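You operate a simulated robot arm through the tools that you are given. There is no shell and no other tool. Be economical: measure what you need, move in short steps, check, and stop when the job is done.

Carry out the task below with a simulated robot arm. There is one attempt and no reset: what you move stays moved.

TASK
Top up the tin labelled like the refill jug, to between its red lines.
Fine: press its lid back on and stand the jug where it was. Set down upright: refill jug.

It is judged by the outcome, as a careful person would: the job done as asked, and still so three seconds after it is handed in. It fails if anything else is knocked over, pushed out of place, dropped, spilled or broken. A push-on lid holds only when it is set on centred and level and pressed home; a screw cap is set on level and turned clockwise until tight.

THE ROBOT
A 7-joint arm with a two-finger parallel gripper, fixed in place. Base frame: the origin is at the foot of the arm, x ahead of it, y to its left, z up. Readings come in mm, rad, newtons and seconds.
With the tool pointing down near the work surface it reaches from about 200 to 740 mm from the base axis. Its first joint turns from -2.897 to 2.897 rad. Payload 1.57 kg.
The TCP is the grasp point between the finger pads, 30 mm short of the fingertips. In the tool frame z runs along the fingers and y along their closing line. Largest opening 110 mm; finger width 24, thickness 12; the body of the gripper, 48 by 112 mm, starts 78 mm behind the TCP.
Orientation is that of the tool frame in the base frame, as a unit quaternion [x, y, z, w]. With the fingers straight down and closing along the base's y, the tool's x points along the base's -x, its y along +y and its z along -z.

THE INTERFACE
- The arm moves only by the tool nudge_tool. Its argument "series" is a list of rows, each an object (a shift or turn left out is 0, a gripper value left out holds the last) with "offset": the shift along the tool's x, y, z in mm, a list of three; "angular": the turn, a rotation vector about the tool's x, y, z in rad, a list of three; "hand": the closure in counts, from 0 (fully open) to 255 (shut). In form: [{"offset": [x, y, z], "angular": [rx, ry, rz], "hand": hand}, ...]. A call has 1 to 20 rows; each row shifts and turns the commanded pose from where the row before left it, along the tool's axes as they then stand. Rows are played at 5 a second. More than 50 mm and 0.15 rad between two rows, or a gripper value outside its range, and nothing of the call is played. A pose out of reach is approached as far as the arm can. The call stops where the force on the tool passes 40 N (or 10 N more than at its start, if that is more) or the arm is blocked; 0.2 s more then pass. Each finger travels about 45 mm/s and halts on what it meets, pressing with about 42 N; the grip force reading is that of the motor and also rises with nothing between the fingers. The clock runs only during rows and for 0.2 s after the last one: add rows that do not move to give the fingers time. The reply holds the time, the measured pose of the TCP, the force on the tool along the base axes, the opening and the grip force, in the units named above and with some noise, with the torque about the TCP (base axes, N m) and any sound that the robot's microphone picked up.
- Cameras (640 x 400 px; columns grow to the right, rows downward): "scene" is fixed at [218.1, 649.3, 1562]; the picture's right is [-0.99, -0.15, 0.00], its down [-0.07, 0.45, -0.89] and it looks along [0.14, -0.88, -0.46] (base axes); focal length 318 px, centre (320, 200). "wrist" rides on the gripper at [70, 16, -141] in the tool frame; the picture's right is [-0.23, 0.97, 0.00], its down [-0.86, -0.20, -0.48] and it looks along [-0.47, -0.11, 0.88] (tool axes); focal length 222 px, centre (320, 200). There is no depth. A picture from a camera that has moved, and an enlarged one, comes with that camera's place and axes in the base frame and with its lens.
- grab_frame(camera): a new picture of that camera. It takes no simulated time.
- raise_lower(by): slides the trunk up (or, below 0, down) by that many mm; the arm rides with it, the base frame stays. It gives what a move gives, with no picture.
- inspect(camera, box): a new picture of the part [left, top, right, bottom] of that camera's present view, enlarged. It takes no simulated time.
- hand_in(): hands the job in; it is judged then, once.

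Go step by step. Nothing tells you positions but the pictures and the camera data: compare them with the known pose of the tool, close in by small moves and look again before you grip or let go. The budget is 120 turns and 76 pictures, counting those below and the enlarged ones. Unless the task says otherwise, let go and move clear before handing in, and close with one line.

The tools are called as a command line: name --argument value ..., lists and objects as JSON in quotes. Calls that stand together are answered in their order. nudge_tool: Moves the arm, as the interface text tells. Its arguments: {"type":"object","properties":{"series":{"type":"array","items":{"type":"object","properties":{"offset":{"type":"array","items":{"type":"number"}},"angular":{"type":"array","items":{"type":"number"}},"hand":{"type":"number"}}}}},"required":["series"]} The other tools are called the same way: raise_lower (by) slides the trunk up or down; grab_frame (camera) takes a picture; inspect (camera, box) takes an enlarged picture of a part of a camera's view; hand_in () hands the job in.

At the start:

```text
clock: 0.0
tool_pos: [448.9, -169.5, 1126.8]
tcp_rot: [0.0, 1.0, 0.0, 0.0]
force: [-0.2, 0.1, 1.1]
ft_torque: [-0.02, 0.0, 0.0]
grip_width: 109.8
grip_force: 0.0
trunk travel left (down, up): [-475.0, 115.0]
```

scene: 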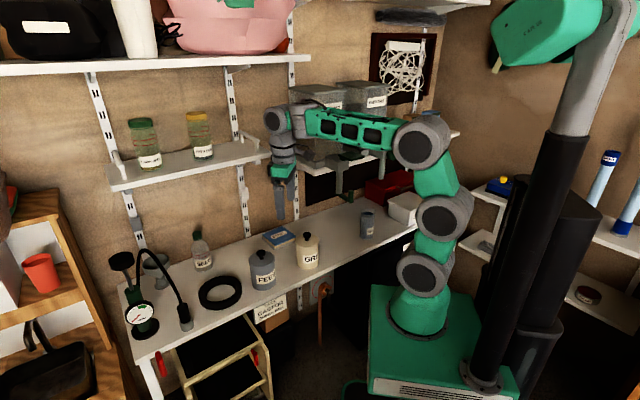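
wrist: 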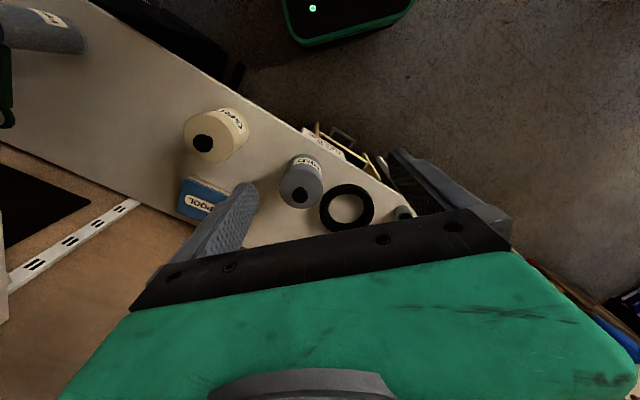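

I see a bench with two tins (grey and cream), a bottle, a grey jug, and other things. I'll zoom in to read the labels.

inspect --camera "scene" --box '[230, 200, 350, 300]'

inspect --camera "scene" --box '[340, 180, 430, 250]'

inspect --camera "scene" --box '[100, 100, 260, 200]'

```text
4.00 times, centred on (290, 250) of scene
camera zoom: at [218.1, 649.3, 1562.0], right [-0.99, -0.15, 0.0], down [-0.07, 0.45, -0.89], along [0.14, -0.88, -0.46], focal length 1273 px, centre (440, 0)
```

zoom: 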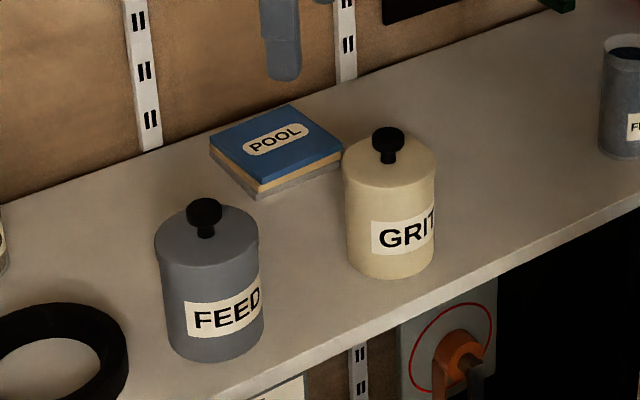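

```text
5.71 times, centred on (385, 215) of scene
camera zoom: at [218.1, 649.3, 1562.0], right [-0.99, -0.15, 0.0], down [-0.07, 0.45, -0.89], along [0.14, -0.88, -0.46], focal length 1818 px, centre (-51, 114)
```

zoom: 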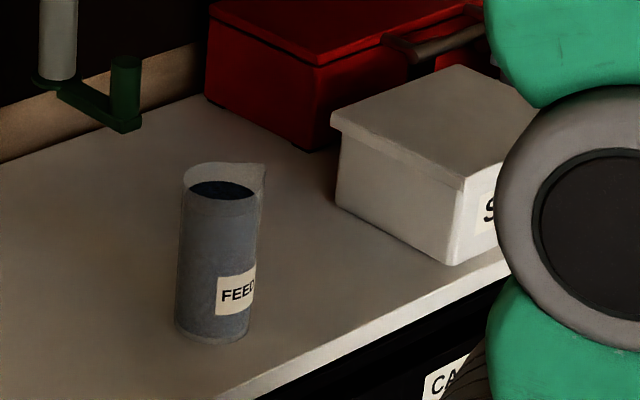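

```text
4.00 times, centred on (180, 150) of scene
camera zoom: at [218.1, 649.3, 1562.0], right [-0.99, -0.15, 0.0], down [-0.07, 0.45, -0.89], along [0.14, -0.88, -0.46], focal length 1273 px, centre (880, 400)
```

zoom: 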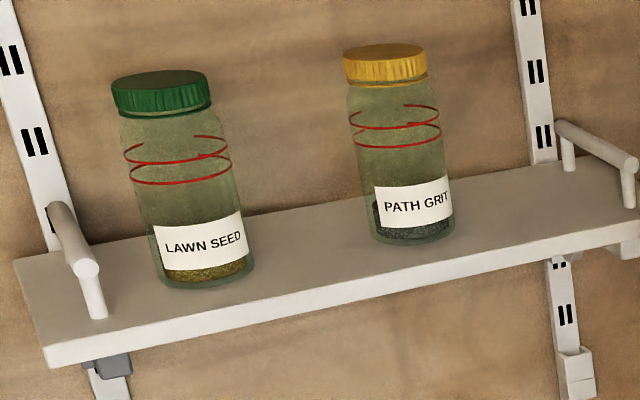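

The jug and the grey tin on the bench are both labelled FEED. I put the FEED tin's knob near (576,-242,862), the GRIT tin near (432,-383) and the jug near (200,-614), with the bench top at about z 725 and running at 45°. I'll lower the trunk and turn the tool to line up with the bench.

raise_lower --by -180

nudge_tool --series '[{"angular": [0, 0, 0.131]}, {"angular": [0, 0, 0.131]}, {"angular": [0, 0, 0.131]}, {"angular": [0, 0, 0.131]}, {"angular": [0, 0, 0.131]}, {"angular": [0, 0, 0.1304]}]'

grab_frame --camera "wrist"

grab_frame --camera "scene"

```text
clock: 2.0
tool_pos: [449.0, -169.1, 946.8]
tcp_rot: [0.0, 1.0, 0.0, 0.001]
force: [-0.2, -0.2, -0.4]
ft_torque: [0.0, 0.0, -0.01]
grip_width: 110.0
grip_force: 0.1
trunk travel left (down, up): [-295.0, 295.0]
```

```text
clock: 3.4
tool_pos: [450.5, -171.5, 946.4]
tcp_rot: [0.384, 0.923, 0.0, 0.0]
force: [0.1, 1.4, 0.1]
ft_torque: [-0.01, 0.02, 0.02]
grip_width: 110.1
grip_force: 0.1
trunk travel left (down, up): [-295.0, 295.0]
```

```text
70 pictures are left
camera wrist: at [412.9, -109.5, 1088.4], right [0.85, 0.53, 0.0], down [0.46, -0.75, 0.48], along [0.25, -0.41, -0.88], focal length 222 px, centre (320, 200)
```

wrist: 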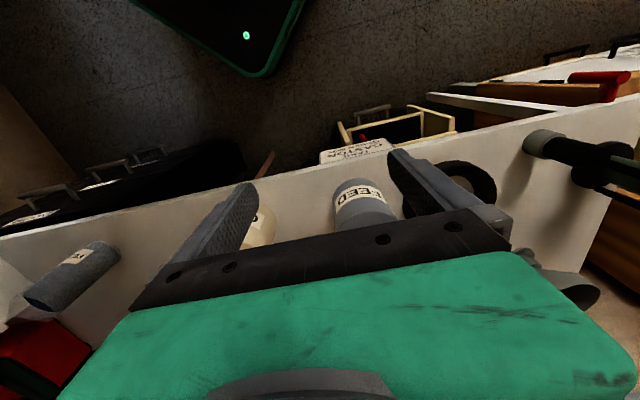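

```text
69 pictures are left
```

scene: 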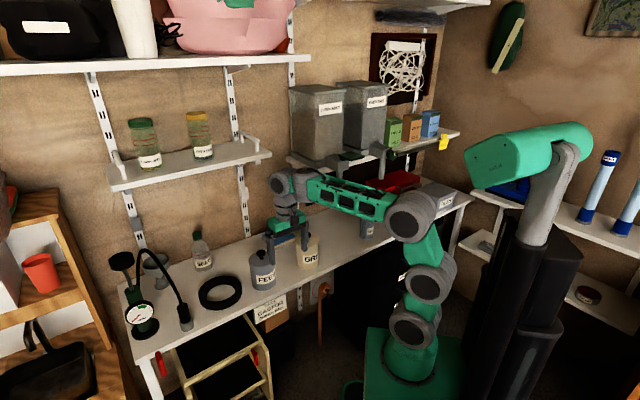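

The yaw is right. Next I'll hover closer to the FEED tin to measure it.

nudge_tool --series '[{"offset": [-35, 15, 0]}, {"offset": [-35, 15, 0]}, {"offset": [-35, 9, 0]}, {}]'

grab_frame --camera "wrist"

```text
clock: 4.4
tool_pos: [551.3, -215.9, 947.3]
tcp_rot: [0.383, 0.924, 0.0, 0.0]
force: [0.1, -0.4, 0.1]
ft_torque: [0.01, 0.02, 0.03]
grip_width: 110.0
grip_force: 0.0
trunk travel left (down, up): [-295.0, 295.0]
```

```text
68 pictures are left
camera wrist: at [515.1, -154.6, 1090.5], right [0.85, 0.53, 0.0], down [0.46, -0.75, 0.48], along [0.25, -0.41, -0.88], focal length 222 px, centre (320, 200)
```

wrist: 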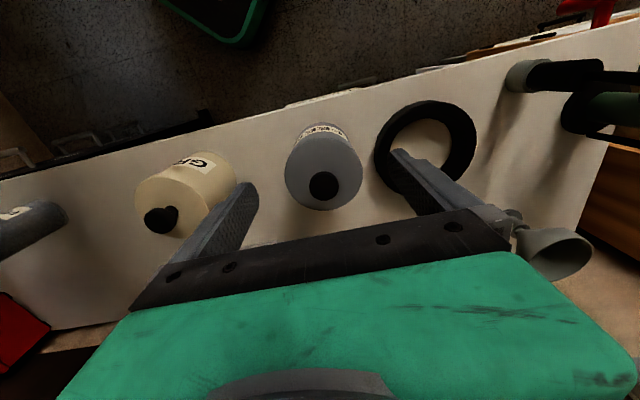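

Triangulating puts the knob at about (573.5,-243.5,863). I'll centre over it with the gripper partly closed and lower in stages.

nudge_tool --series '[{"offset": [-35, -4, 0], "hand": 110}, {"offset": [0, 0, 15]}, {"offset": [0, 0, 15]}, {"offset": [0, 0, 10]}, {}]'

grab_frame --camera "wrist"

inspect --camera "scene" --box '[220, 200, 300, 300]'

```text
clock: 5.6
tool_pos: [572.6, -243.9, 905.8]
tcp_rot: [0.382, 0.924, 0.0, 0.0]
force: [-0.5, 0.4, -0.2]
ft_torque: [0.02, 0.0, 0.0]
grip_width: 62.4
grip_force: 0.1
trunk travel left (down, up): [-295.0, 295.0]
```

```text
67 pictures are left
camera wrist: at [535.2, -182.7, 1047.9], right [0.85, 0.53, 0.0], down [0.46, -0.75, 0.48], along [0.25, -0.41, -0.88], focal length 222 px, centre (320, 200)
```

wrist: 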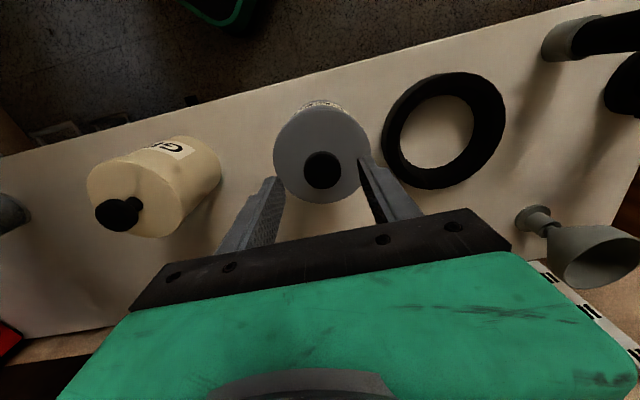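

```text
4.00 times, centred on (260, 250) of scene
camera zoom: at [218.1, 649.3, 1562.0], right [-0.99, -0.15, 0.0], down [-0.07, 0.45, -0.89], along [0.14, -0.88, -0.46], focal length 1273 px, centre (560, 0)
```

zoom: 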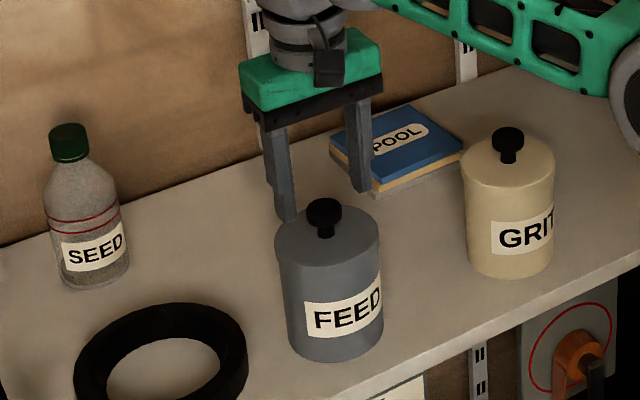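

The knob is centred between the fingers, so I'll go down and close on it.

nudge_tool --series '[{"offset": [-1, 1, 10]}, {"offset": [0, 0, 10]}, {"offset": [0, 0, 8]}, {"offset": [0, 0, 3]}, {}]'

inspect --camera "scene" --box '[240, 220, 290, 260]'

inspect --camera "wrist" --box '[240, 80, 420, 230]'

```text
clock: 6.8
tool_pos: [573.8, -245.2, 875.3]
tcp_rot: [0.383, 0.924, -0.001, 0.001]
force: [-1.4, -0.3, 3.0]
ft_torque: [-0.02, 0.02, 0.0]
grip_width: 62.5
grip_force: 0.0
trunk travel left (down, up): [-295.0, 295.0]
```

```text
10.00 times, centred on (265, 240) of scene
camera zoom: at [218.1, 649.3, 1562.0], right [-0.99, -0.15, 0.0], down [-0.07, 0.45, -0.89], along [0.14, -0.88, -0.46], focal length 3182 px, centre (870, -200)
```

zoom: 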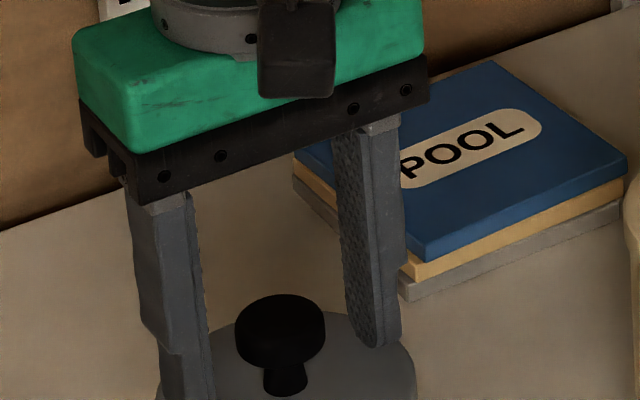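

```text
2.67 times, centred on (330, 155) of wrist
camera zoom: at [537.0, -183.8, 1017.8], right [0.85, 0.53, 0.0], down [0.46, -0.75, 0.48], along [0.25, -0.41, -0.88], focal length 592 px, centre (293, 320)
```

zoom: 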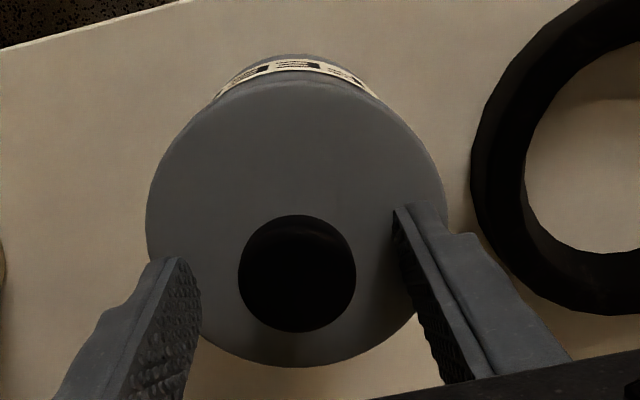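

The fingertips straddle the mushroom knob just above the lid. I'll shift 5 mm to centre and close.

nudge_tool --series '[{"offset": [5, 2, 0]}, {}, {"hand": 255}, {}, {}, {}, {}]'

inspect --camera "wrist" --box '[240, 80, 420, 230]'

```text
clock: 8.4
tool_pos: [572.7, -241.3, 875.9]
tcp_rot: [0.384, 0.924, 0.0, 0.0]
force: [0.6, 1.5, 4.0]
ft_torque: [0.05, 0.01, 0.0]
grip_width: 29.3
grip_force: 39.1
trunk travel left (down, up): [-295.0, 295.0]
```

```text
2.67 times, centred on (330, 155) of wrist
camera zoom: at [535.4, -179.3, 1017.8], right [0.85, 0.53, 0.0], down [0.46, -0.75, 0.48], along [0.25, -0.41, -0.88], focal length 592 px, centre (293, 320)
```

zoom: 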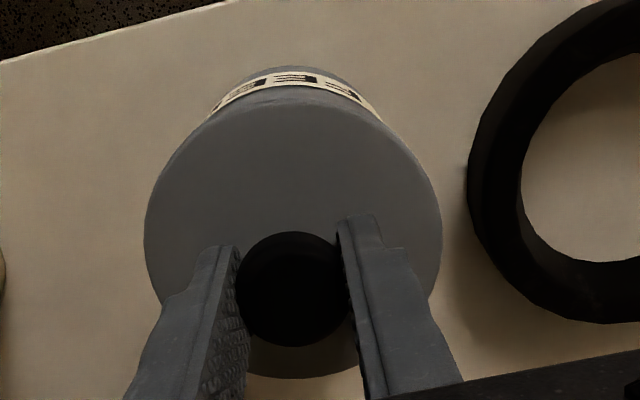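

The knob is gripped, with 29 mm between the fingers. Lifting slowly.

nudge_tool --series '[{"offset": [0, 0, -2]}, {"offset": [0, 0, -2]}, {"offset": [0, 0, -3]}, {"offset": [0, 0, -4]}, {"offset": [0, 0, -6]}, {}]'

inspect --camera "scene" --box '[230, 210, 310, 300]'

```text
clock: 9.8
tool_pos: [573.4, -238.5, 891.8]
tcp_rot: [0.383, 0.924, 0.0, 0.0]
force: [-0.2, -0.1, -0.5]
ft_torque: [0.02, -0.01, 0.01]
grip_width: 28.9
grip_force: 39.1
trunk travel left (down, up): [-295.0, 295.0]
heard: snap
```

```text
4.44 times, centred on (270, 255) of scene
camera zoom: at [218.1, 649.3, 1562.0], right [-0.99, -0.15, 0.0], down [-0.07, 0.45, -0.89], along [0.14, -0.88, -0.46], focal length 1414 px, centre (542, -44)
```

zoom: 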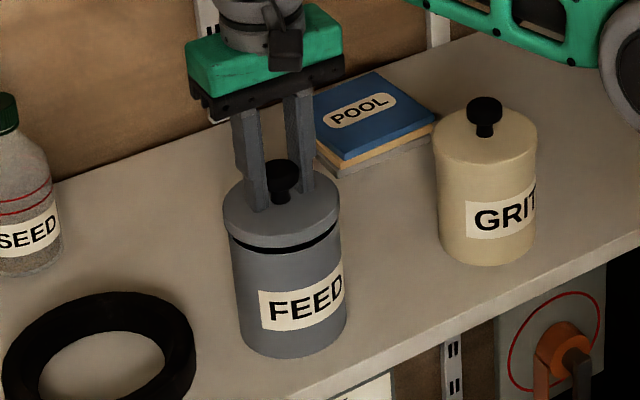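

The lid came off with a snap. I'll lift it clear, carry it over the GRIT tin and put it on the empty bench between GRIT and the jug.

nudge_tool --series '[{"offset": [0, 0, -40]}, {"offset": [0, 0, -40]}, {}, {"offset": [-3, -43, 0]}, {"offset": [-3, -43, 0]}, {"offset": [-3, -43, 0]}, {"offset": [-3, -43, 0]}, {"offset": [-3, -43, 0]}, {"offset": [0, -43, 0]}, {"offset": [0, -43, 0]}, {"offset": [0, -43, 0]}, {}]'

grab_frame --camera "wrist"

grab_frame --camera "scene"

```text
clock: 12.1
tool_pos: [364.0, -467.7, 972.6]
tcp_rot: [0.377, 0.926, 0.002, -0.003]
force: [8.2, 10.6, 0.2]
ft_torque: [-1.23, 0.93, 0.0]
grip_width: 28.9
grip_force: 39.0
trunk travel left (down, up): [-295.0, 295.0]
stopped in row 11: the force on the tool passed its limit at 68 N (the readings are from after the stop); the commanded pose is now the measured one
```

```text
61 pictures are left
camera wrist: at [326.5, -408.6, 1116.1], right [0.84, 0.54, 0.0], down [0.48, -0.74, 0.47], along [0.25, -0.4, -0.88], focal length 222 px, centre (320, 200)
```

wrist: 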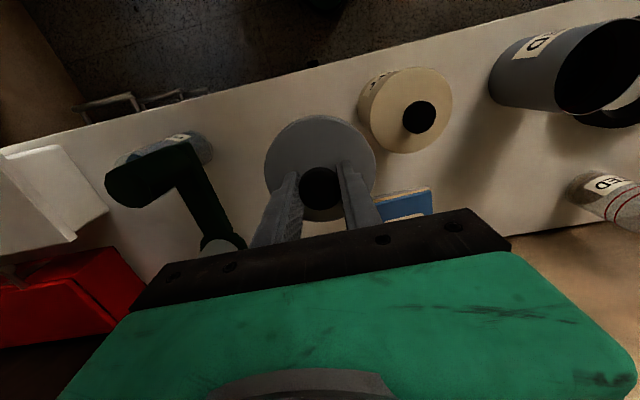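

```text
60 pictures are left
```

scene: 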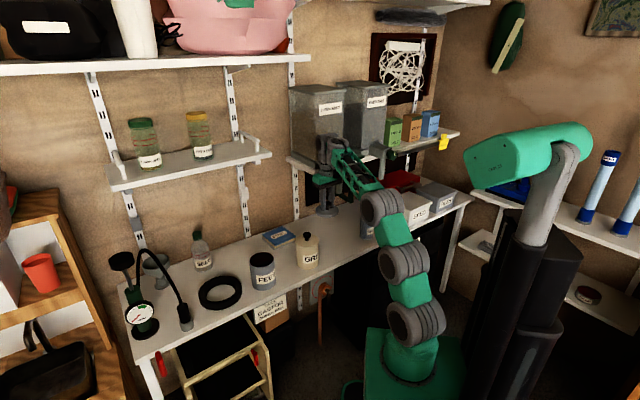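

The gripper body touched something on its left side, about 115 mm above the TCP. I'll back off 15 mm and look.

nudge_tool --series '[{"offset": [0, 15, 0]}, {}]'

inspect --camera "scene" --box '[270, 70, 430, 250]'

```text
clock: 12.7
tool_pos: [372.1, -459.7, 972.2]
tcp_rot: [0.379, 0.925, 0.003, -0.004]
force: [0.0, -0.3, 0.0]
ft_torque: [0.01, -0.01, 0.02]
grip_width: 28.7
grip_force: 38.7
trunk travel left (down, up): [-295.0, 295.0]
```

```text
2.22 times, centred on (350, 160) of scene
camera zoom: at [218.1, 649.3, 1562.0], right [-0.99, -0.15, 0.0], down [-0.07, 0.45, -0.89], along [0.14, -0.88, -0.46], focal length 707 px, centre (253, 289)
```

zoom: 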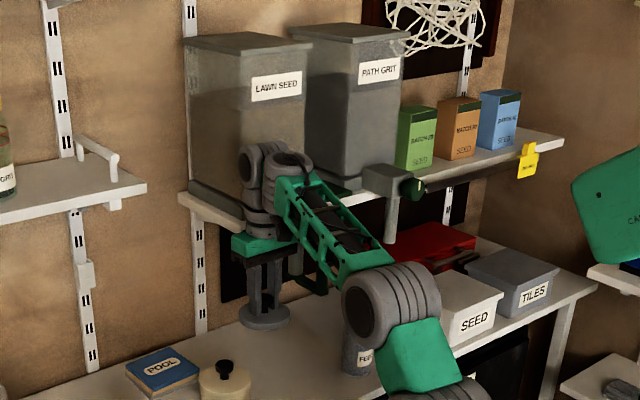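

The bracket under the hopper shelf, with its green crank, hangs over this stretch of bench, so there isn't room here. I'll put the lid on the clear bench behind the FEED tin instead, between the POOL box and the SEED bottle.

nudge_tool --series '[{"offset": [0, 40, 0]}, {"offset": [0, 40, 0]}, {"offset": [0, 40, 0]}, {"offset": [-20, 40, 0]}, {"offset": [-25, 40, 0]}, {"offset": [-25, 40, 0]}, {"offset": [-27, 7, 0]}, {}, {}]'

grab_frame --camera "wrist"

grab_frame --camera "scene"

inspect --camera "scene" --box '[280, 90, 430, 250]'

```text
clock: 14.7
tool_pos: [578.5, -328.9, 954.4]
tcp_rot: [0.379, 0.926, 0.002, -0.002]
force: [0.3, -0.1, -0.7]
ft_torque: [0.02, -0.01, 0.0]
grip_width: 28.8
grip_force: 38.6
out of reach, approached as far as the arm can: row 6, 7
trunk travel left (down, up): [-295.0, 295.0]
```

```text
58 pictures are left
camera wrist: at [540.0, -268.2, 1097.0], right [0.84, 0.54, 0.0], down [0.47, -0.74, 0.47], along [0.25, -0.4, -0.88], focal length 222 px, centre (320, 200)
```

wrist: 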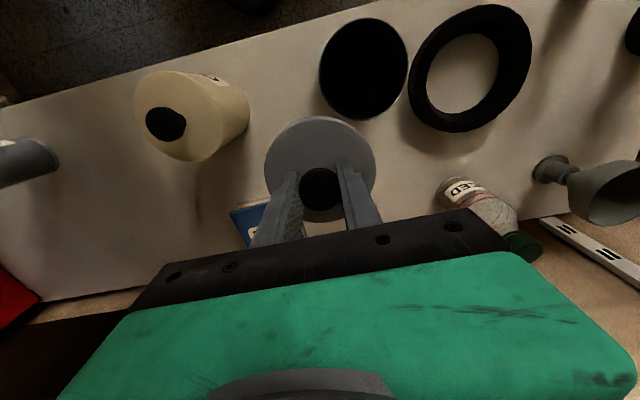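

```text
57 pictures are left
```

scene: 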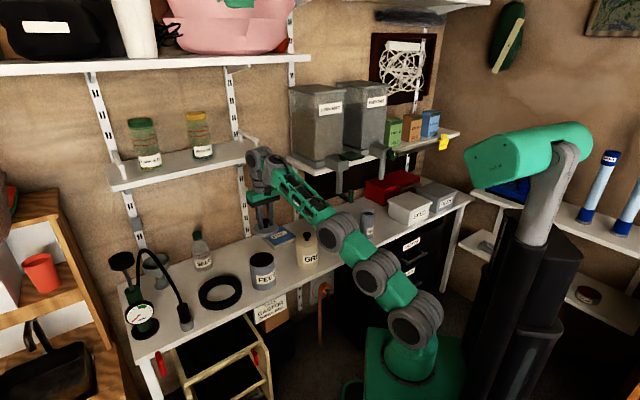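

```text
2.50 times, centred on (355, 170) of scene
camera zoom: at [218.1, 649.3, 1562.0], right [-0.99, -0.15, 0.0], down [-0.07, 0.45, -0.89], along [0.14, -0.88, -0.46], focal length 796 px, centre (232, 275)
```

zoom: 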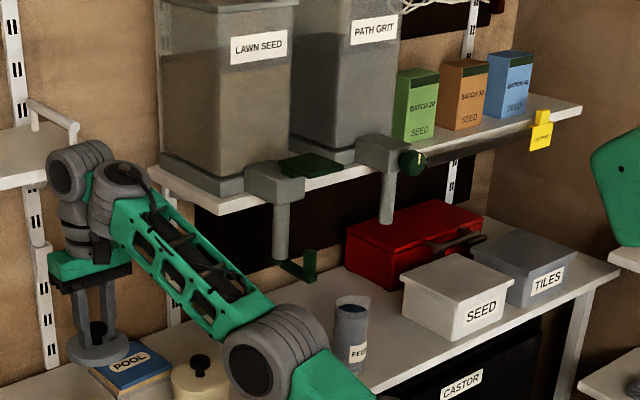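

The handle didn't move. A better spot for the lid is the gap behind and between the two tins, at u≈650, v≈140. I'll shift there, then lower the trunk.

nudge_tool --series '[{"offset": [0, -36, 0]}, {}, {}]'

raise_lower --by -70

grab_frame --camera "wrist"

```text
clock: 15.5
tool_pos: [550.8, -352.0, 954.7]
tcp_rot: [0.378, 0.926, 0.001, -0.003]
force: [0.9, -0.2, 0.0]
ft_torque: [-0.02, 0.0, 0.02]
grip_width: 29.0
grip_force: 38.7
trunk travel left (down, up): [-295.0, 295.0]
```

```text
clock: 16.6
tool_pos: [549.0, -351.2, 885.6]
tcp_rot: [0.379, 0.925, 0.003, -0.003]
force: [-0.2, -0.8, 0.1]
ft_torque: [-0.03, 0.02, -0.02]
grip_width: 29.2
grip_force: 38.6
trunk travel left (down, up): [-225.0, 365.0]
```

```text
55 pictures are left
camera wrist: at [512.4, -291.8, 1027.5], right [0.84, 0.54, 0.0], down [0.47, -0.74, 0.47], along [0.25, -0.4, -0.88], focal length 222 px, centre (320, 200)
```

wrist: 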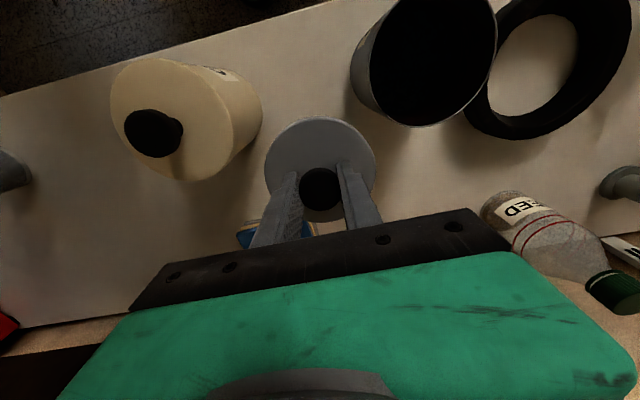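

There's clear bench below the lid. I'll move 12 mm outward and descend to TCP 800.

nudge_tool --series '[{"offset": [-12, 0, 5]}, {"offset": [0, 0, 25]}, {"offset": [0, 0, 25]}, {"offset": [0, 0, 25]}, {"offset": [0, 0, 5]}, {}]'

inspect --camera "scene" --box '[240, 190, 340, 290]'

```text
clock: 18.0
tool_pos: [557.8, -358.2, 798.3]
tcp_rot: [0.379, 0.925, 0.002, -0.003]
force: [0.2, -0.5, 0.4]
ft_torque: [0.02, 0.0, -0.01]
grip_width: 28.9
grip_force: 38.3
trunk travel left (down, up): [-225.0, 365.0]
```

```text
4.00 times, centred on (290, 240) of scene
camera zoom: at [218.1, 649.3, 1562.0], right [-0.99, -0.15, 0.0], down [-0.07, 0.45, -0.89], along [0.14, -0.88, -0.46], focal length 1273 px, centre (440, 40)
```

zoom: 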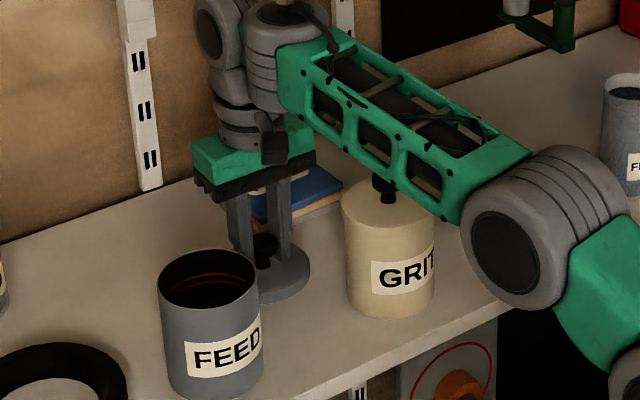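

The red lines are visible inside the open tin. I'll lower slowly until the lid touches the bench.

nudge_tool --series '[{"offset": [0, 0, 4]}, {"offset": [0, 0, 4]}, {"offset": [0, 0, 3]}, {"offset": [0, 0, 3]}, {}]'

```text
clock: 19.2
tool_pos: [557.4, -359.2, 784.8]
tcp_rot: [0.378, 0.926, 0.002, -0.003]
force: [1.0, -0.3, -0.9]
ft_torque: [0.01, -0.02, -0.01]
grip_width: 28.8
grip_force: 38.8
trunk travel left (down, up): [-225.0, 365.0]
```

nudge_tool --series '[{"offset": [0, 0, 3]}, {"offset": [0, 0, 2]}, {"offset": [0, 0, 2]}, {}]'

inspect --camera "scene" --box '[250, 220, 310, 280]'

```text
clock: 20.2
tool_pos: [556.4, -359.3, 779.3]
tcp_rot: [0.379, 0.925, 0.002, -0.004]
force: [0.3, -1.1, 0.7]
ft_torque: [0.01, -0.01, 0.02]
grip_width: 28.7
grip_force: 38.9
trunk travel left (down, up): [-225.0, 365.0]
```

```text
6.67 times, centred on (280, 250) of scene
camera zoom: at [218.1, 649.3, 1562.0], right [-0.99, -0.15, 0.0], down [-0.07, 0.45, -0.89], along [0.14, -0.88, -0.46], focal length 2121 px, centre (587, -133)
```

zoom: 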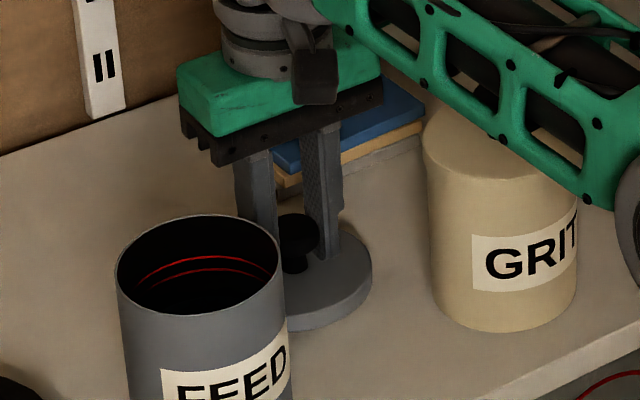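

nudge_tool --series '[{"offset": [0, 0, 2]}, {"offset": [0, 0, 2]}, {"offset": [0, 0, 2]}, {}]'

```text
clock: 21.2
tool_pos: [556.3, -360.2, 771.7]
tcp_rot: [0.378, 0.926, 0.001, -0.003]
force: [-0.4, 0.7, 0.0]
ft_torque: [0.02, 0.01, -0.02]
grip_width: 28.7
grip_force: 38.9
trunk travel left (down, up): [-225.0, 365.0]
```

nudge_tool --series '[{"offset": [0, 0, 2]}, {"offset": [0, 0, 2]}, {}]'

inspect --camera "scene" --box '[250, 220, 310, 280]'

```text
clock: 22.0
tool_pos: [558.7, -358.4, 769.1]
tcp_rot: [0.379, 0.925, 0.002, -0.003]
force: [-0.5, -0.3, -0.4]
ft_torque: [0.01, 0.01, -0.03]
grip_width: 28.7
grip_force: 39.4
trunk travel left (down, up): [-225.0, 365.0]
```

```text
6.67 times, centred on (280, 250) of scene
camera zoom: at [218.1, 649.3, 1562.0], right [-0.99, -0.15, 0.0], down [-0.07, 0.45, -0.89], along [0.14, -0.88, -0.46], focal length 2121 px, centre (587, -133)
```

zoom: 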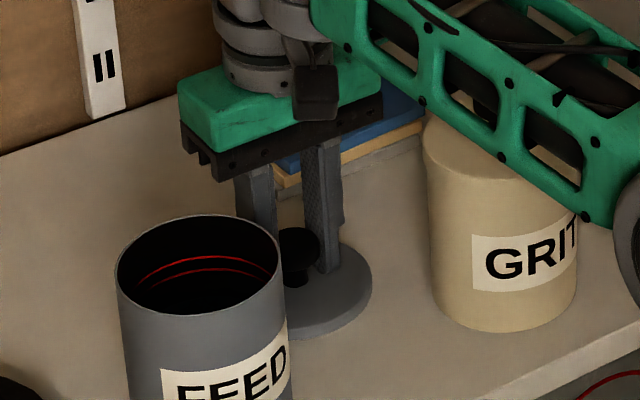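

nudge_tool --series '[{"offset": [0, 0, 1.5]}, {"offset": [0, 0, 1.5]}, {}]'

```text
clock: 22.8
tool_pos: [558.7, -358.8, 765.9]
tcp_rot: [0.379, 0.925, 0.002, -0.003]
force: [-0.5, 0.1, 0.5]
ft_torque: [0.02, -0.01, 0.02]
grip_width: 28.8
grip_force: 38.6
trunk travel left (down, up): [-225.0, 365.0]
```

nudge_tool --series '[{"offset": [0, 0, 1.5]}, {"offset": [0, 0, 1.5]}, {"offset": [0, 0, 1.5]}, {}]'

```text
clock: 23.8
tool_pos: [558.6, -359.4, 765.1]
tcp_rot: [0.378, 0.926, 0.002, -0.001]
force: [0.3, 1.5, 20.0]
ft_torque: [-0.04, -0.01, -0.02]
grip_width: 28.3
grip_force: 38.7
trunk travel left (down, up): [-225.0, 365.0]
```

The lid is on the bench; contact came at TCP 765. Releasing and rising.

nudge_tool --series '[{"offset": [0, 0, -1]}, {"hand": 110}, {}, {}, {}, {"offset": [0, 0, -25]}, {"offset": [0, 0, -40]}, {"offset": [0, 0, -40]}, {"offset": [0, 0, -40]}, {}]'

grab_frame --camera "wrist"

inspect --camera "scene" --box '[230, 200, 330, 300]'

```text
clock: 26.0
tool_pos: [549.1, -355.4, 901.0]
tcp_rot: [0.378, 0.926, 0.002, -0.003]
force: [-0.3, -0.6, -0.3]
ft_torque: [-0.02, 0.01, 0.04]
grip_width: 62.5
grip_force: 0.1
out of reach, approached as far as the arm can: row 9
trunk travel left (down, up): [-225.0, 365.0]
```

```text
51 pictures are left
camera wrist: at [512.0, -295.4, 1043.2], right [0.84, 0.54, 0.0], down [0.47, -0.74, 0.47], along [0.25, -0.4, -0.88], focal length 222 px, centre (320, 200)
```

wrist: 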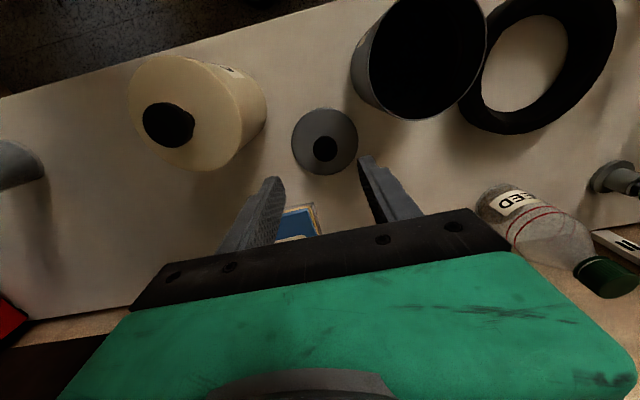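

```text
4.00 times, centred on (280, 250) of scene
camera zoom: at [218.1, 649.3, 1562.0], right [-0.99, -0.15, 0.0], down [-0.07, 0.45, -0.89], along [0.14, -0.88, -0.46], focal length 1273 px, centre (480, 0)
```

zoom: 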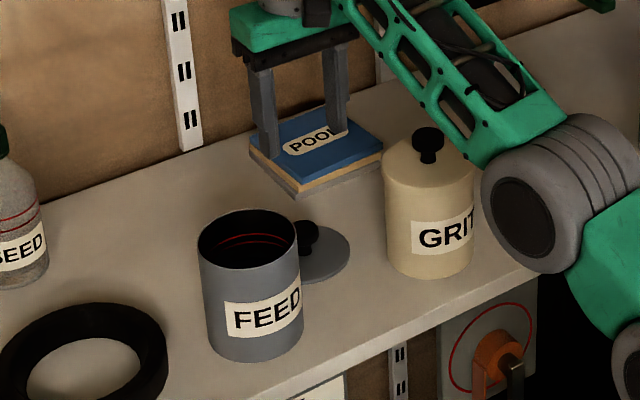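

The lid is lying upright on the bench. I'll retreat off the bench and swing toward the jug to see its spout.

nudge_tool --series '[{"offset": [40, 0, 0]}, {"offset": [40, 0, 0]}, {"offset": [40, 0, 0]}, {"offset": [40, 0, 0]}, {"offset": [40, 0, 0]}, {"offset": [0, -45, 0]}, {"offset": [0, -45, 0]}, {"offset": [0, -45, 0]}, {"offset": [0, -45, 0]}, {"offset": [0, -45, 0]}, {"offset": [0, -45, 0]}, {"offset": [0, -45, 0]}, {"offset": [0, -45, 0]}, {}]'

grab_frame --camera "wrist"

```text
clock: 29.0
tool_pos: [153.9, -472.5, 900.2]
tcp_rot: [0.379, 0.925, 0.003, -0.003]
force: [-0.6, -1.1, 1.0]
ft_torque: [-0.03, -0.01, 0.01]
grip_width: 62.8
grip_force: 0.0
trunk travel left (down, up): [-225.0, 365.0]
```

```text
49 pictures are left
camera wrist: at [116.5, -412.4, 1043.2], right [0.84, 0.54, 0.0], down [0.47, -0.74, 0.47], along [0.25, -0.4, -0.88], focal length 222 px, centre (320, 200)
```

wrist: 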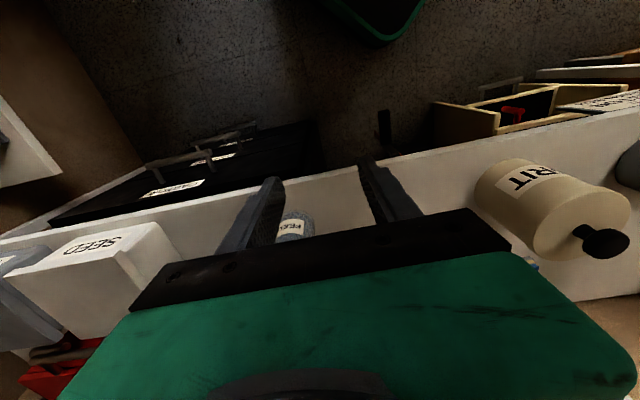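

The jug stands under the hopper crank, so I'll take it from the front with the tool horizontal. I'll pitch the tool level over the open space in front of the bench.

nudge_tool --series '[{"angular": [0, -0.131, 0]}, {"angular": [0, -0.131, 0]}, {"angular": [0, -0.131, 0]}, {"angular": [0, -0.131, 0]}, {"angular": [0, -0.131, 0]}, {"angular": [0, -0.131, 0]}, {"angular": [0, -0.131, 0]}, {"angular": [0, -0.131, 0]}, {"angular": [0, -0.131, 0]}, {"angular": [0, -0.131, 0]}, {"angular": [0, -0.131, 0]}, {"angular": [0, -0.13, 0]}, {}]'

grab_frame --camera "wrist"

grab_frame --camera "scene"

```text
clock: 31.8
tool_pos: [155.2, -483.5, 900.2]
tcp_rot: [0.274, 0.684, -0.261, 0.623]
force: [0.7, 0.6, -1.2]
ft_torque: [0.03, 0.0, -0.03]
grip_width: 62.9
grip_force: 0.1
out of reach, approached as far as the arm can: row 1
trunk travel left (down, up): [-225.0, 365.0]
```

```text
48 pictures are left
camera wrist: at [61.6, -368.2, 844.5], right [0.7, 0.68, 0.21], down [-0.42, 0.15, 0.9], along [0.58, -0.72, 0.39], focal length 222 px, centre (320, 200)
```

wrist: 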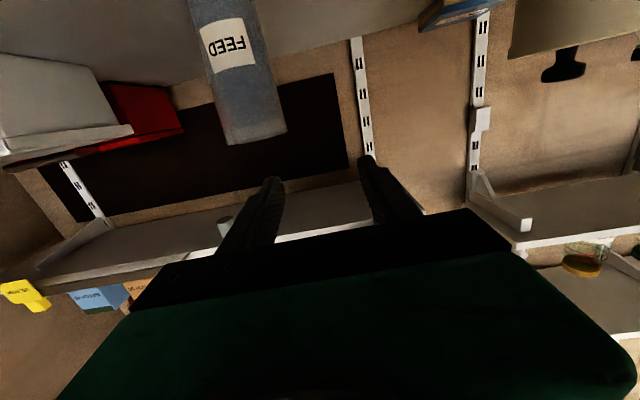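

```text
47 pictures are left
```

scene: 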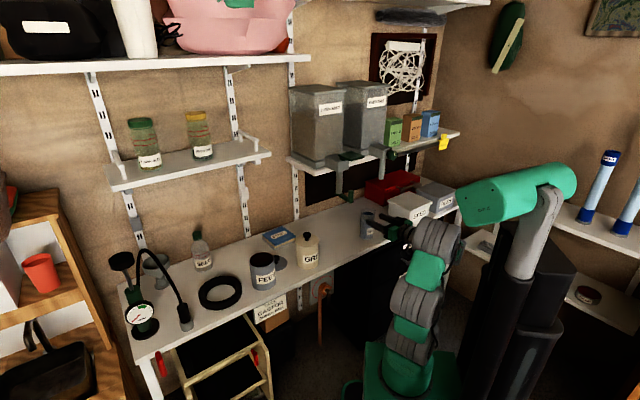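

The tool is level to within 5°. I'll look closely at the jug to find its spout.

inspect --camera "wrist" --box '[180, 0, 310, 160]'

inspect --camera "scene" --box '[340, 190, 400, 250]'

```text
2.50 times, centred on (245, 80) of wrist
camera zoom: at [61.6, -368.2, 844.5], right [0.7, 0.68, 0.21], down [-0.42, 0.15, 0.9], along [0.58, -0.72, 0.39], focal length 555 px, centre (508, 500)
```

zoom: 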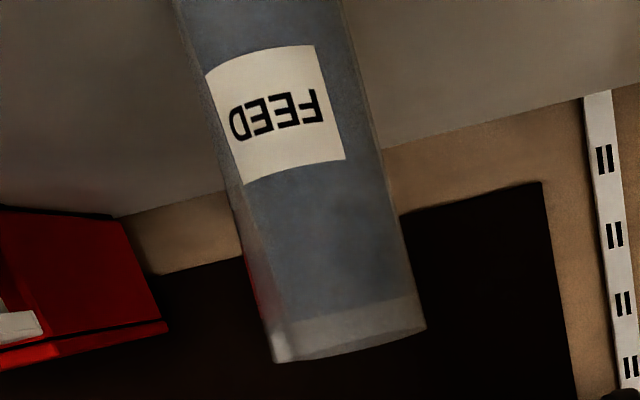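

```text
6.67 times, centred on (370, 220) of scene
camera zoom: at [218.1, 649.3, 1562.0], right [-0.99, -0.15, 0.0], down [-0.07, 0.45, -0.89], along [0.14, -0.88, -0.46], focal length 2121 px, centre (-13, 67)
```

zoom: 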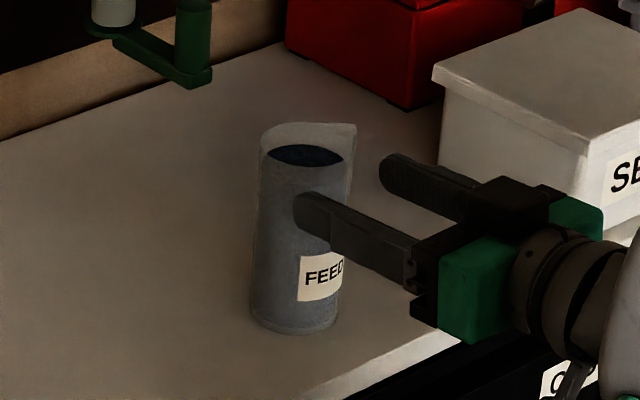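

The jug's label faces the front and its spout points along the bench, away from the tins. Pouring will therefore be a positive roll about the tool z. I'll level the pitch and test that roll range here before gripping.

nudge_tool --series '[{"angular": [0, -0.086, 0]}, {"angular": [0, 0, 0.14]}, {"angular": [0, 0, 0.14]}, {"angular": [0, 0, 0.14]}, {"angular": [0, 0, 0.14]}, {"angular": [0, 0, 0.14]}, {"angular": [0, 0, 0.14]}, {"angular": [0, 0, 0.14]}, {"angular": [0, 0, 0.14]}, {"angular": [0, 0, 0.14]}, {"angular": [0, 0, 0.14]}, {"angular": [0, 0, 0.14]}, {"angular": [0, 0, 0.14]}, {"angular": [0, 0, 0.14]}, {}]'

```text
clock: 35.0
tool_pos: [155.8, -480.6, 902.1]
tcp_rot: [0.68, 0.195, 0.347, 0.615]
force: [0.1, -1.1, -0.1]
ft_torque: [-0.01, 0.01, -0.02]
grip_width: 62.7
grip_force: 0.2
trunk travel left (down, up): [-225.0, 365.0]
```

The roll range is fine. I'll roll back, open fully, and line up in front of the jug, which I put at about (198.5,-616), at grip height z 795.

nudge_tool --series '[{"angular": [0, 0, -0.14], "hand": 0}, {"angular": [0, 0, -0.14]}, {"angular": [0, 0, -0.14]}, {"angular": [0, 0, -0.14]}, {"angular": [0, 0, -0.14]}, {"angular": [0, 0, -0.14]}, {"angular": [0, 0, -0.14]}, {"angular": [0, 0, -0.14]}, {"angular": [0, 0, -0.14]}, {"angular": [0, 0, -0.14]}, {"angular": [0, 0, -0.14]}, {"angular": [0, 0, -0.14]}, {"angular": [0, 0, -0.14]}, {"offset": [0, -33, 0]}, {"offset": [0, -33, 0]}, {"offset": [36, 0, 0]}, {"offset": [36, 0, 0]}, {"offset": [36, 0, 0]}, {}]'

grab_frame --camera "wrist"

inspect --camera "scene" --box '[330, 180, 430, 280]'

```text
clock: 39.0
tool_pos: [106.9, -531.4, 795.6]
tcp_rot: [0.264, 0.657, -0.273, 0.651]
force: [-0.2, -0.2, -0.9]
ft_torque: [-0.02, 0.01, -0.02]
grip_width: 110.1
grip_force: 0.0
trunk travel left (down, up): [-225.0, 365.0]
```

```text
44 pictures are left
camera wrist: at [16.7, -420.7, 727.3], right [0.69, 0.7, 0.21], down [-0.47, 0.2, 0.86], along [0.56, -0.69, 0.47], focal length 222 px, centre (320, 200)
```

wrist: 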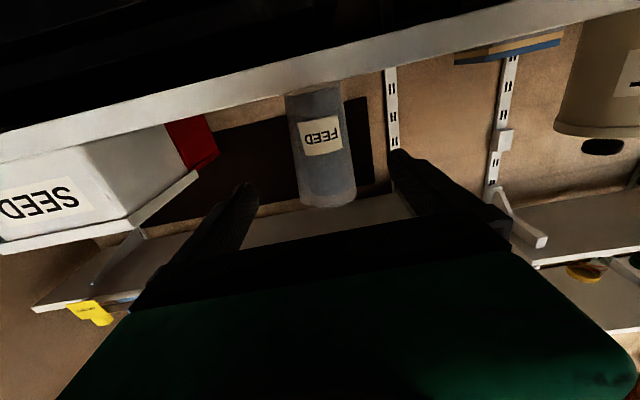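

```text
4.00 times, centred on (380, 230) of scene
camera zoom: at [218.1, 649.3, 1562.0], right [-0.99, -0.15, 0.0], down [-0.07, 0.45, -0.89], along [0.14, -0.88, -0.46], focal length 1273 px, centre (80, 80)
```

zoom: 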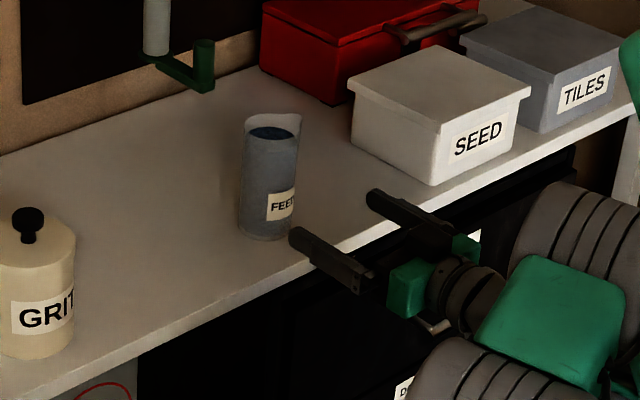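

The tool is level and aligned, with the jug centre about 5 mm toward +v. I'll advance in two stages.

nudge_tool --series '[{"offset": [0, 5, 0]}, {"offset": [0, 0, 30]}, {"offset": [0, 0, 30]}, {"offset": [0, 0, 25]}, {}]'

grab_frame --camera "wrist"

inspect --camera "scene" --box '[330, 180, 430, 280]'

```text
clock: 40.2
tool_pos: [172.1, -586.7, 794.2]
tcp_rot: [0.263, 0.658, -0.273, 0.651]
force: [0.2, -1.0, 0.1]
ft_torque: [-0.01, 0.0, -0.01]
grip_width: 110.1
grip_force: 0.0
trunk travel left (down, up): [-225.0, 365.0]
```

```text
42 pictures are left
camera wrist: at [82.6, -476.1, 726.6], right [0.69, 0.7, 0.21], down [-0.47, 0.2, 0.86], along [0.56, -0.69, 0.47], focal length 222 px, centre (320, 200)
```

wrist: 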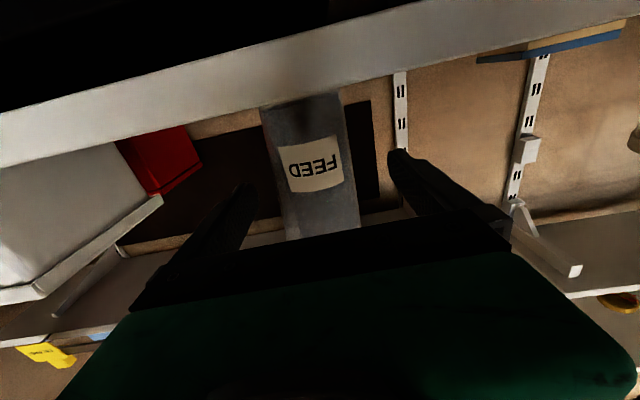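

```text
4.00 times, centred on (380, 230) of scene
camera zoom: at [218.1, 649.3, 1562.0], right [-0.99, -0.15, 0.0], down [-0.07, 0.45, -0.89], along [0.14, -0.88, -0.46], focal length 1273 px, centre (80, 80)
```

zoom: 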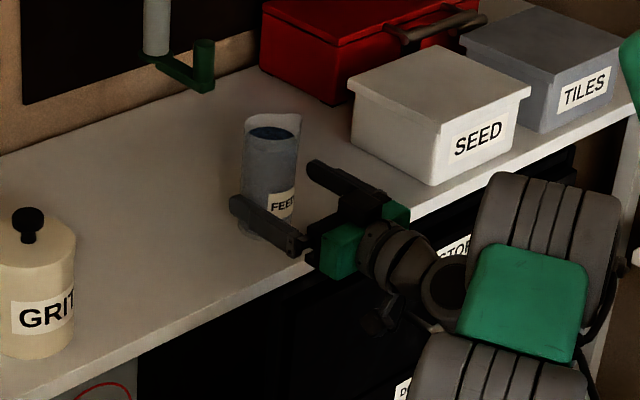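

Centred. I'll advance the last 39 mm and close.

nudge_tool --series '[{"offset": [0, 0, 20]}, {"offset": [0, 0, 19]}, {}, {"hand": 100}, {"hand": 255}, {}, {}, {}, {}, {}]'

inspect --camera "scene" --box '[330, 180, 430, 280]'

```text
clock: 42.4
tool_pos: [200.2, -614.9, 792.3]
tcp_rot: [0.264, 0.657, -0.273, 0.651]
force: [0.5, 0.2, 1.0]
ft_torque: [0.12, -0.07, -0.03]
grip_width: 61.5
grip_force: 42.1
trunk travel left (down, up): [-225.0, 365.0]
```

```text
4.00 times, centred on (380, 230) of scene
camera zoom: at [218.1, 649.3, 1562.0], right [-0.99, -0.15, 0.0], down [-0.07, 0.45, -0.89], along [0.14, -0.88, -0.46], focal length 1273 px, centre (80, 80)
```

zoom: 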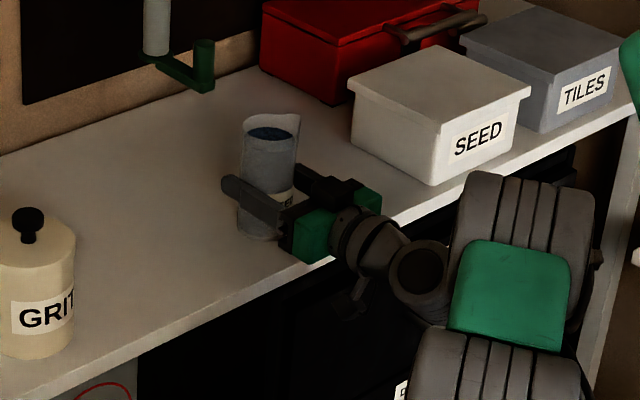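

The jug is gripped at 61.5 mm. I'll lift it 25 mm and check that it holds.

nudge_tool --series '[{"offset": [-3, 0, 0]}, {"offset": [-6, 0, 0]}, {"offset": [-8, 0, 0]}, {"offset": [-8, 0, 0]}, {}, {}]'

inspect --camera "scene" --box '[330, 180, 430, 280]'

```text
clock: 43.8
tool_pos: [199.0, -613.5, 817.6]
tcp_rot: [0.263, 0.658, -0.273, 0.651]
force: [-0.9, -0.2, -3.2]
ft_torque: [-0.03, 0.0, 0.02]
grip_width: 61.3
grip_force: 41.9
trunk travel left (down, up): [-225.0, 365.0]
```

```text
4.00 times, centred on (380, 230) of scene
camera zoom: at [218.1, 649.3, 1562.0], right [-0.99, -0.15, 0.0], down [-0.07, 0.45, -0.89], along [0.14, -0.88, -0.46], focal length 1273 px, centre (80, 80)
```

zoom: 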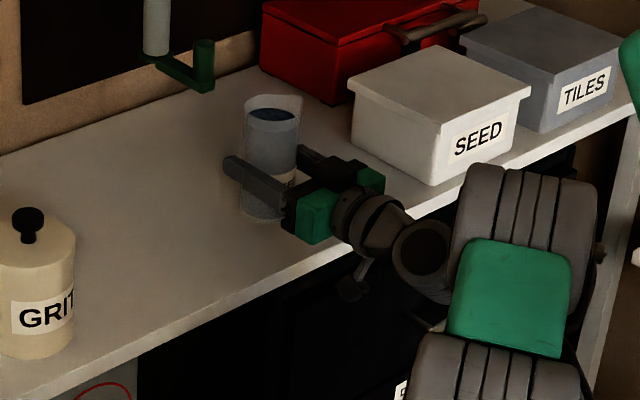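

It's holding firmly, at about 3 N. I'll pull back clear of the crank, raise it, and carry the jug upright along the front of the bench.

nudge_tool --series '[{"offset": [0, 0, -25]}, {"offset": [0, 0, -32]}, {"offset": [0, 0, -32]}, {"offset": [0, 0, -32]}, {"offset": [0, 0, -29]}, {"offset": [-30, 0, 0]}, {"offset": [-32, 0, 0]}, {"offset": [-32, 0, 0]}, {"offset": [-28, 0, 0]}, {}]'

nudge_tool --series '[{"offset": [0, 20, 0]}, {"offset": [0, 34, 0]}, {"offset": [0, 34, 0]}, {"offset": [0, 34, 0]}, {"offset": [0, 34, 0]}, {"offset": [0, 34, 0]}, {"offset": [0, 34, 0]}, {"offset": [0, 34, 0]}, {"offset": [0, 34, 0]}, {"offset": [0, 34, 0]}, {"offset": [0, 34, 0]}, {"offset": [0, 34, 0]}, {"offset": [0, 34, 0]}, {"offset": [0, 34, 0]}, {"offset": [0, 34, 0]}, {"offset": [0, 34, 0]}, {"offset": [0, 34, 0]}, {"offset": [0, 34, 0]}, {"offset": [0, 20, 0]}, {}]'

grab_frame --camera "scene"

```text
clock: 46.0
tool_pos: [93.8, -509.4, 941.4]
tcp_rot: [0.262, 0.658, -0.273, 0.651]
force: [0.6, -0.8, -3.7]
ft_torque: [-0.04, -0.01, 0.0]
grip_width: 60.8
grip_force: 41.7
trunk travel left (down, up): [-225.0, 365.0]
```

```text
clock: 48.3
tool_pos: [172.4, -365.6, 926.4]
tcp_rot: [0.42, 0.581, -0.416, 0.559]
force: [1.0, -0.5, -4.0]
ft_torque: [-0.05, 0.13, -0.08]
grip_width: 61.0
grip_force: 42.1
trunk travel left (down, up): [-225.0, 365.0]
stopped in row 11: the arm was blocked; the commanded pose is now the measured one
```

```text
38 pictures are left
```

scene: 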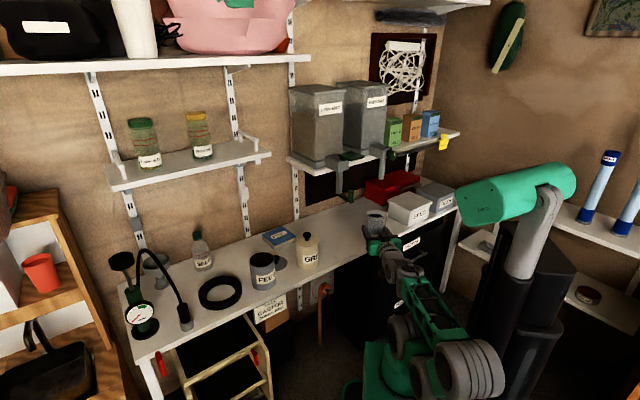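

The arm folded up because the radius was too small, and the tool yawed 27°, though the jug is still upright. I'll extend outward to open the arm, then restore the yaw.

nudge_tool --series '[{"offset": [0, 0, 20]}, {"offset": [0, 0, 25]}, {"offset": [0, 0, 25]}, {"offset": [0, 0, 25]}, {}, {}]'

```text
clock: 49.7
tool_pos: [197.5, -457.7, 926.7]
tcp_rot: [0.42, 0.581, -0.416, 0.559]
force: [1.3, 0.1, -2.7]
ft_torque: [0.01, -0.12, 0.06]
grip_width: 60.9
grip_force: 41.7
trunk travel left (down, up): [-225.0, 365.0]
```

nudge_tool --series '[{"angular": [-0.08, 0, 0]}, {"angular": [-0.1, 0, 0]}, {"angular": [-0.1, 0, 0]}, {"angular": [-0.1, 0, 0]}, {"angular": [-0.1, 0, 0]}, {}, {}]'

grab_frame --camera "scene"

```text
clock: 51.3
tool_pos: [201.6, -456.0, 924.8]
tcp_rot: [0.274, 0.662, -0.267, 0.645]
force: [-0.8, -0.1, -2.6]
ft_torque: [-0.1, 0.05, -0.07]
grip_width: 60.7
grip_force: 41.6
trunk travel left (down, up): [-225.0, 365.0]
```

```text
37 pictures are left
```

scene: 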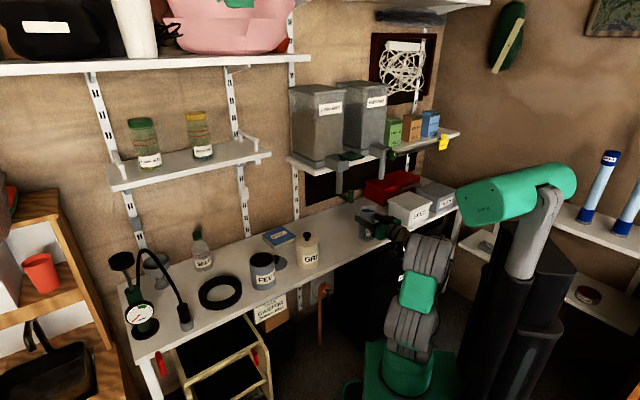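

The arm has opened up again and the yaw is restored. I'll go on along the bench at u≈495, z≈955.

nudge_tool --series '[{"offset": [-15, 0, 15]}, {"offset": [-15, 0, 13]}, {"offset": [0, 20, 0]}, {"offset": [0, 30, 0]}, {"offset": [0, 30, 0]}, {"offset": [0, 30, 0]}, {"offset": [0, 30, 0]}, {"offset": [0, 30, 0]}, {}]'

grab_frame --camera "scene"

```text
clock: 53.5
tool_pos: [301.6, -387.7, 946.3]
tcp_rot: [0.315, 0.653, -0.294, 0.623]
force: [-0.2, -0.3, -3.8]
ft_torque: [0.02, -0.01, 0.05]
grip_width: 60.5
grip_force: 42.1
trunk travel left (down, up): [-225.0, 365.0]
stopped in row 9: the arm was blocked; the commanded pose is now the measured one
```

```text
36 pictures are left
```

scene: 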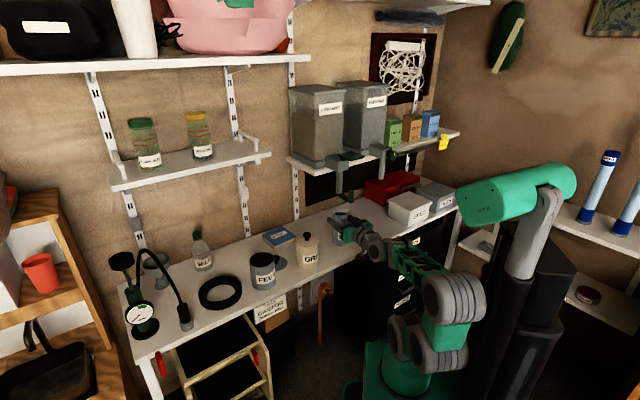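

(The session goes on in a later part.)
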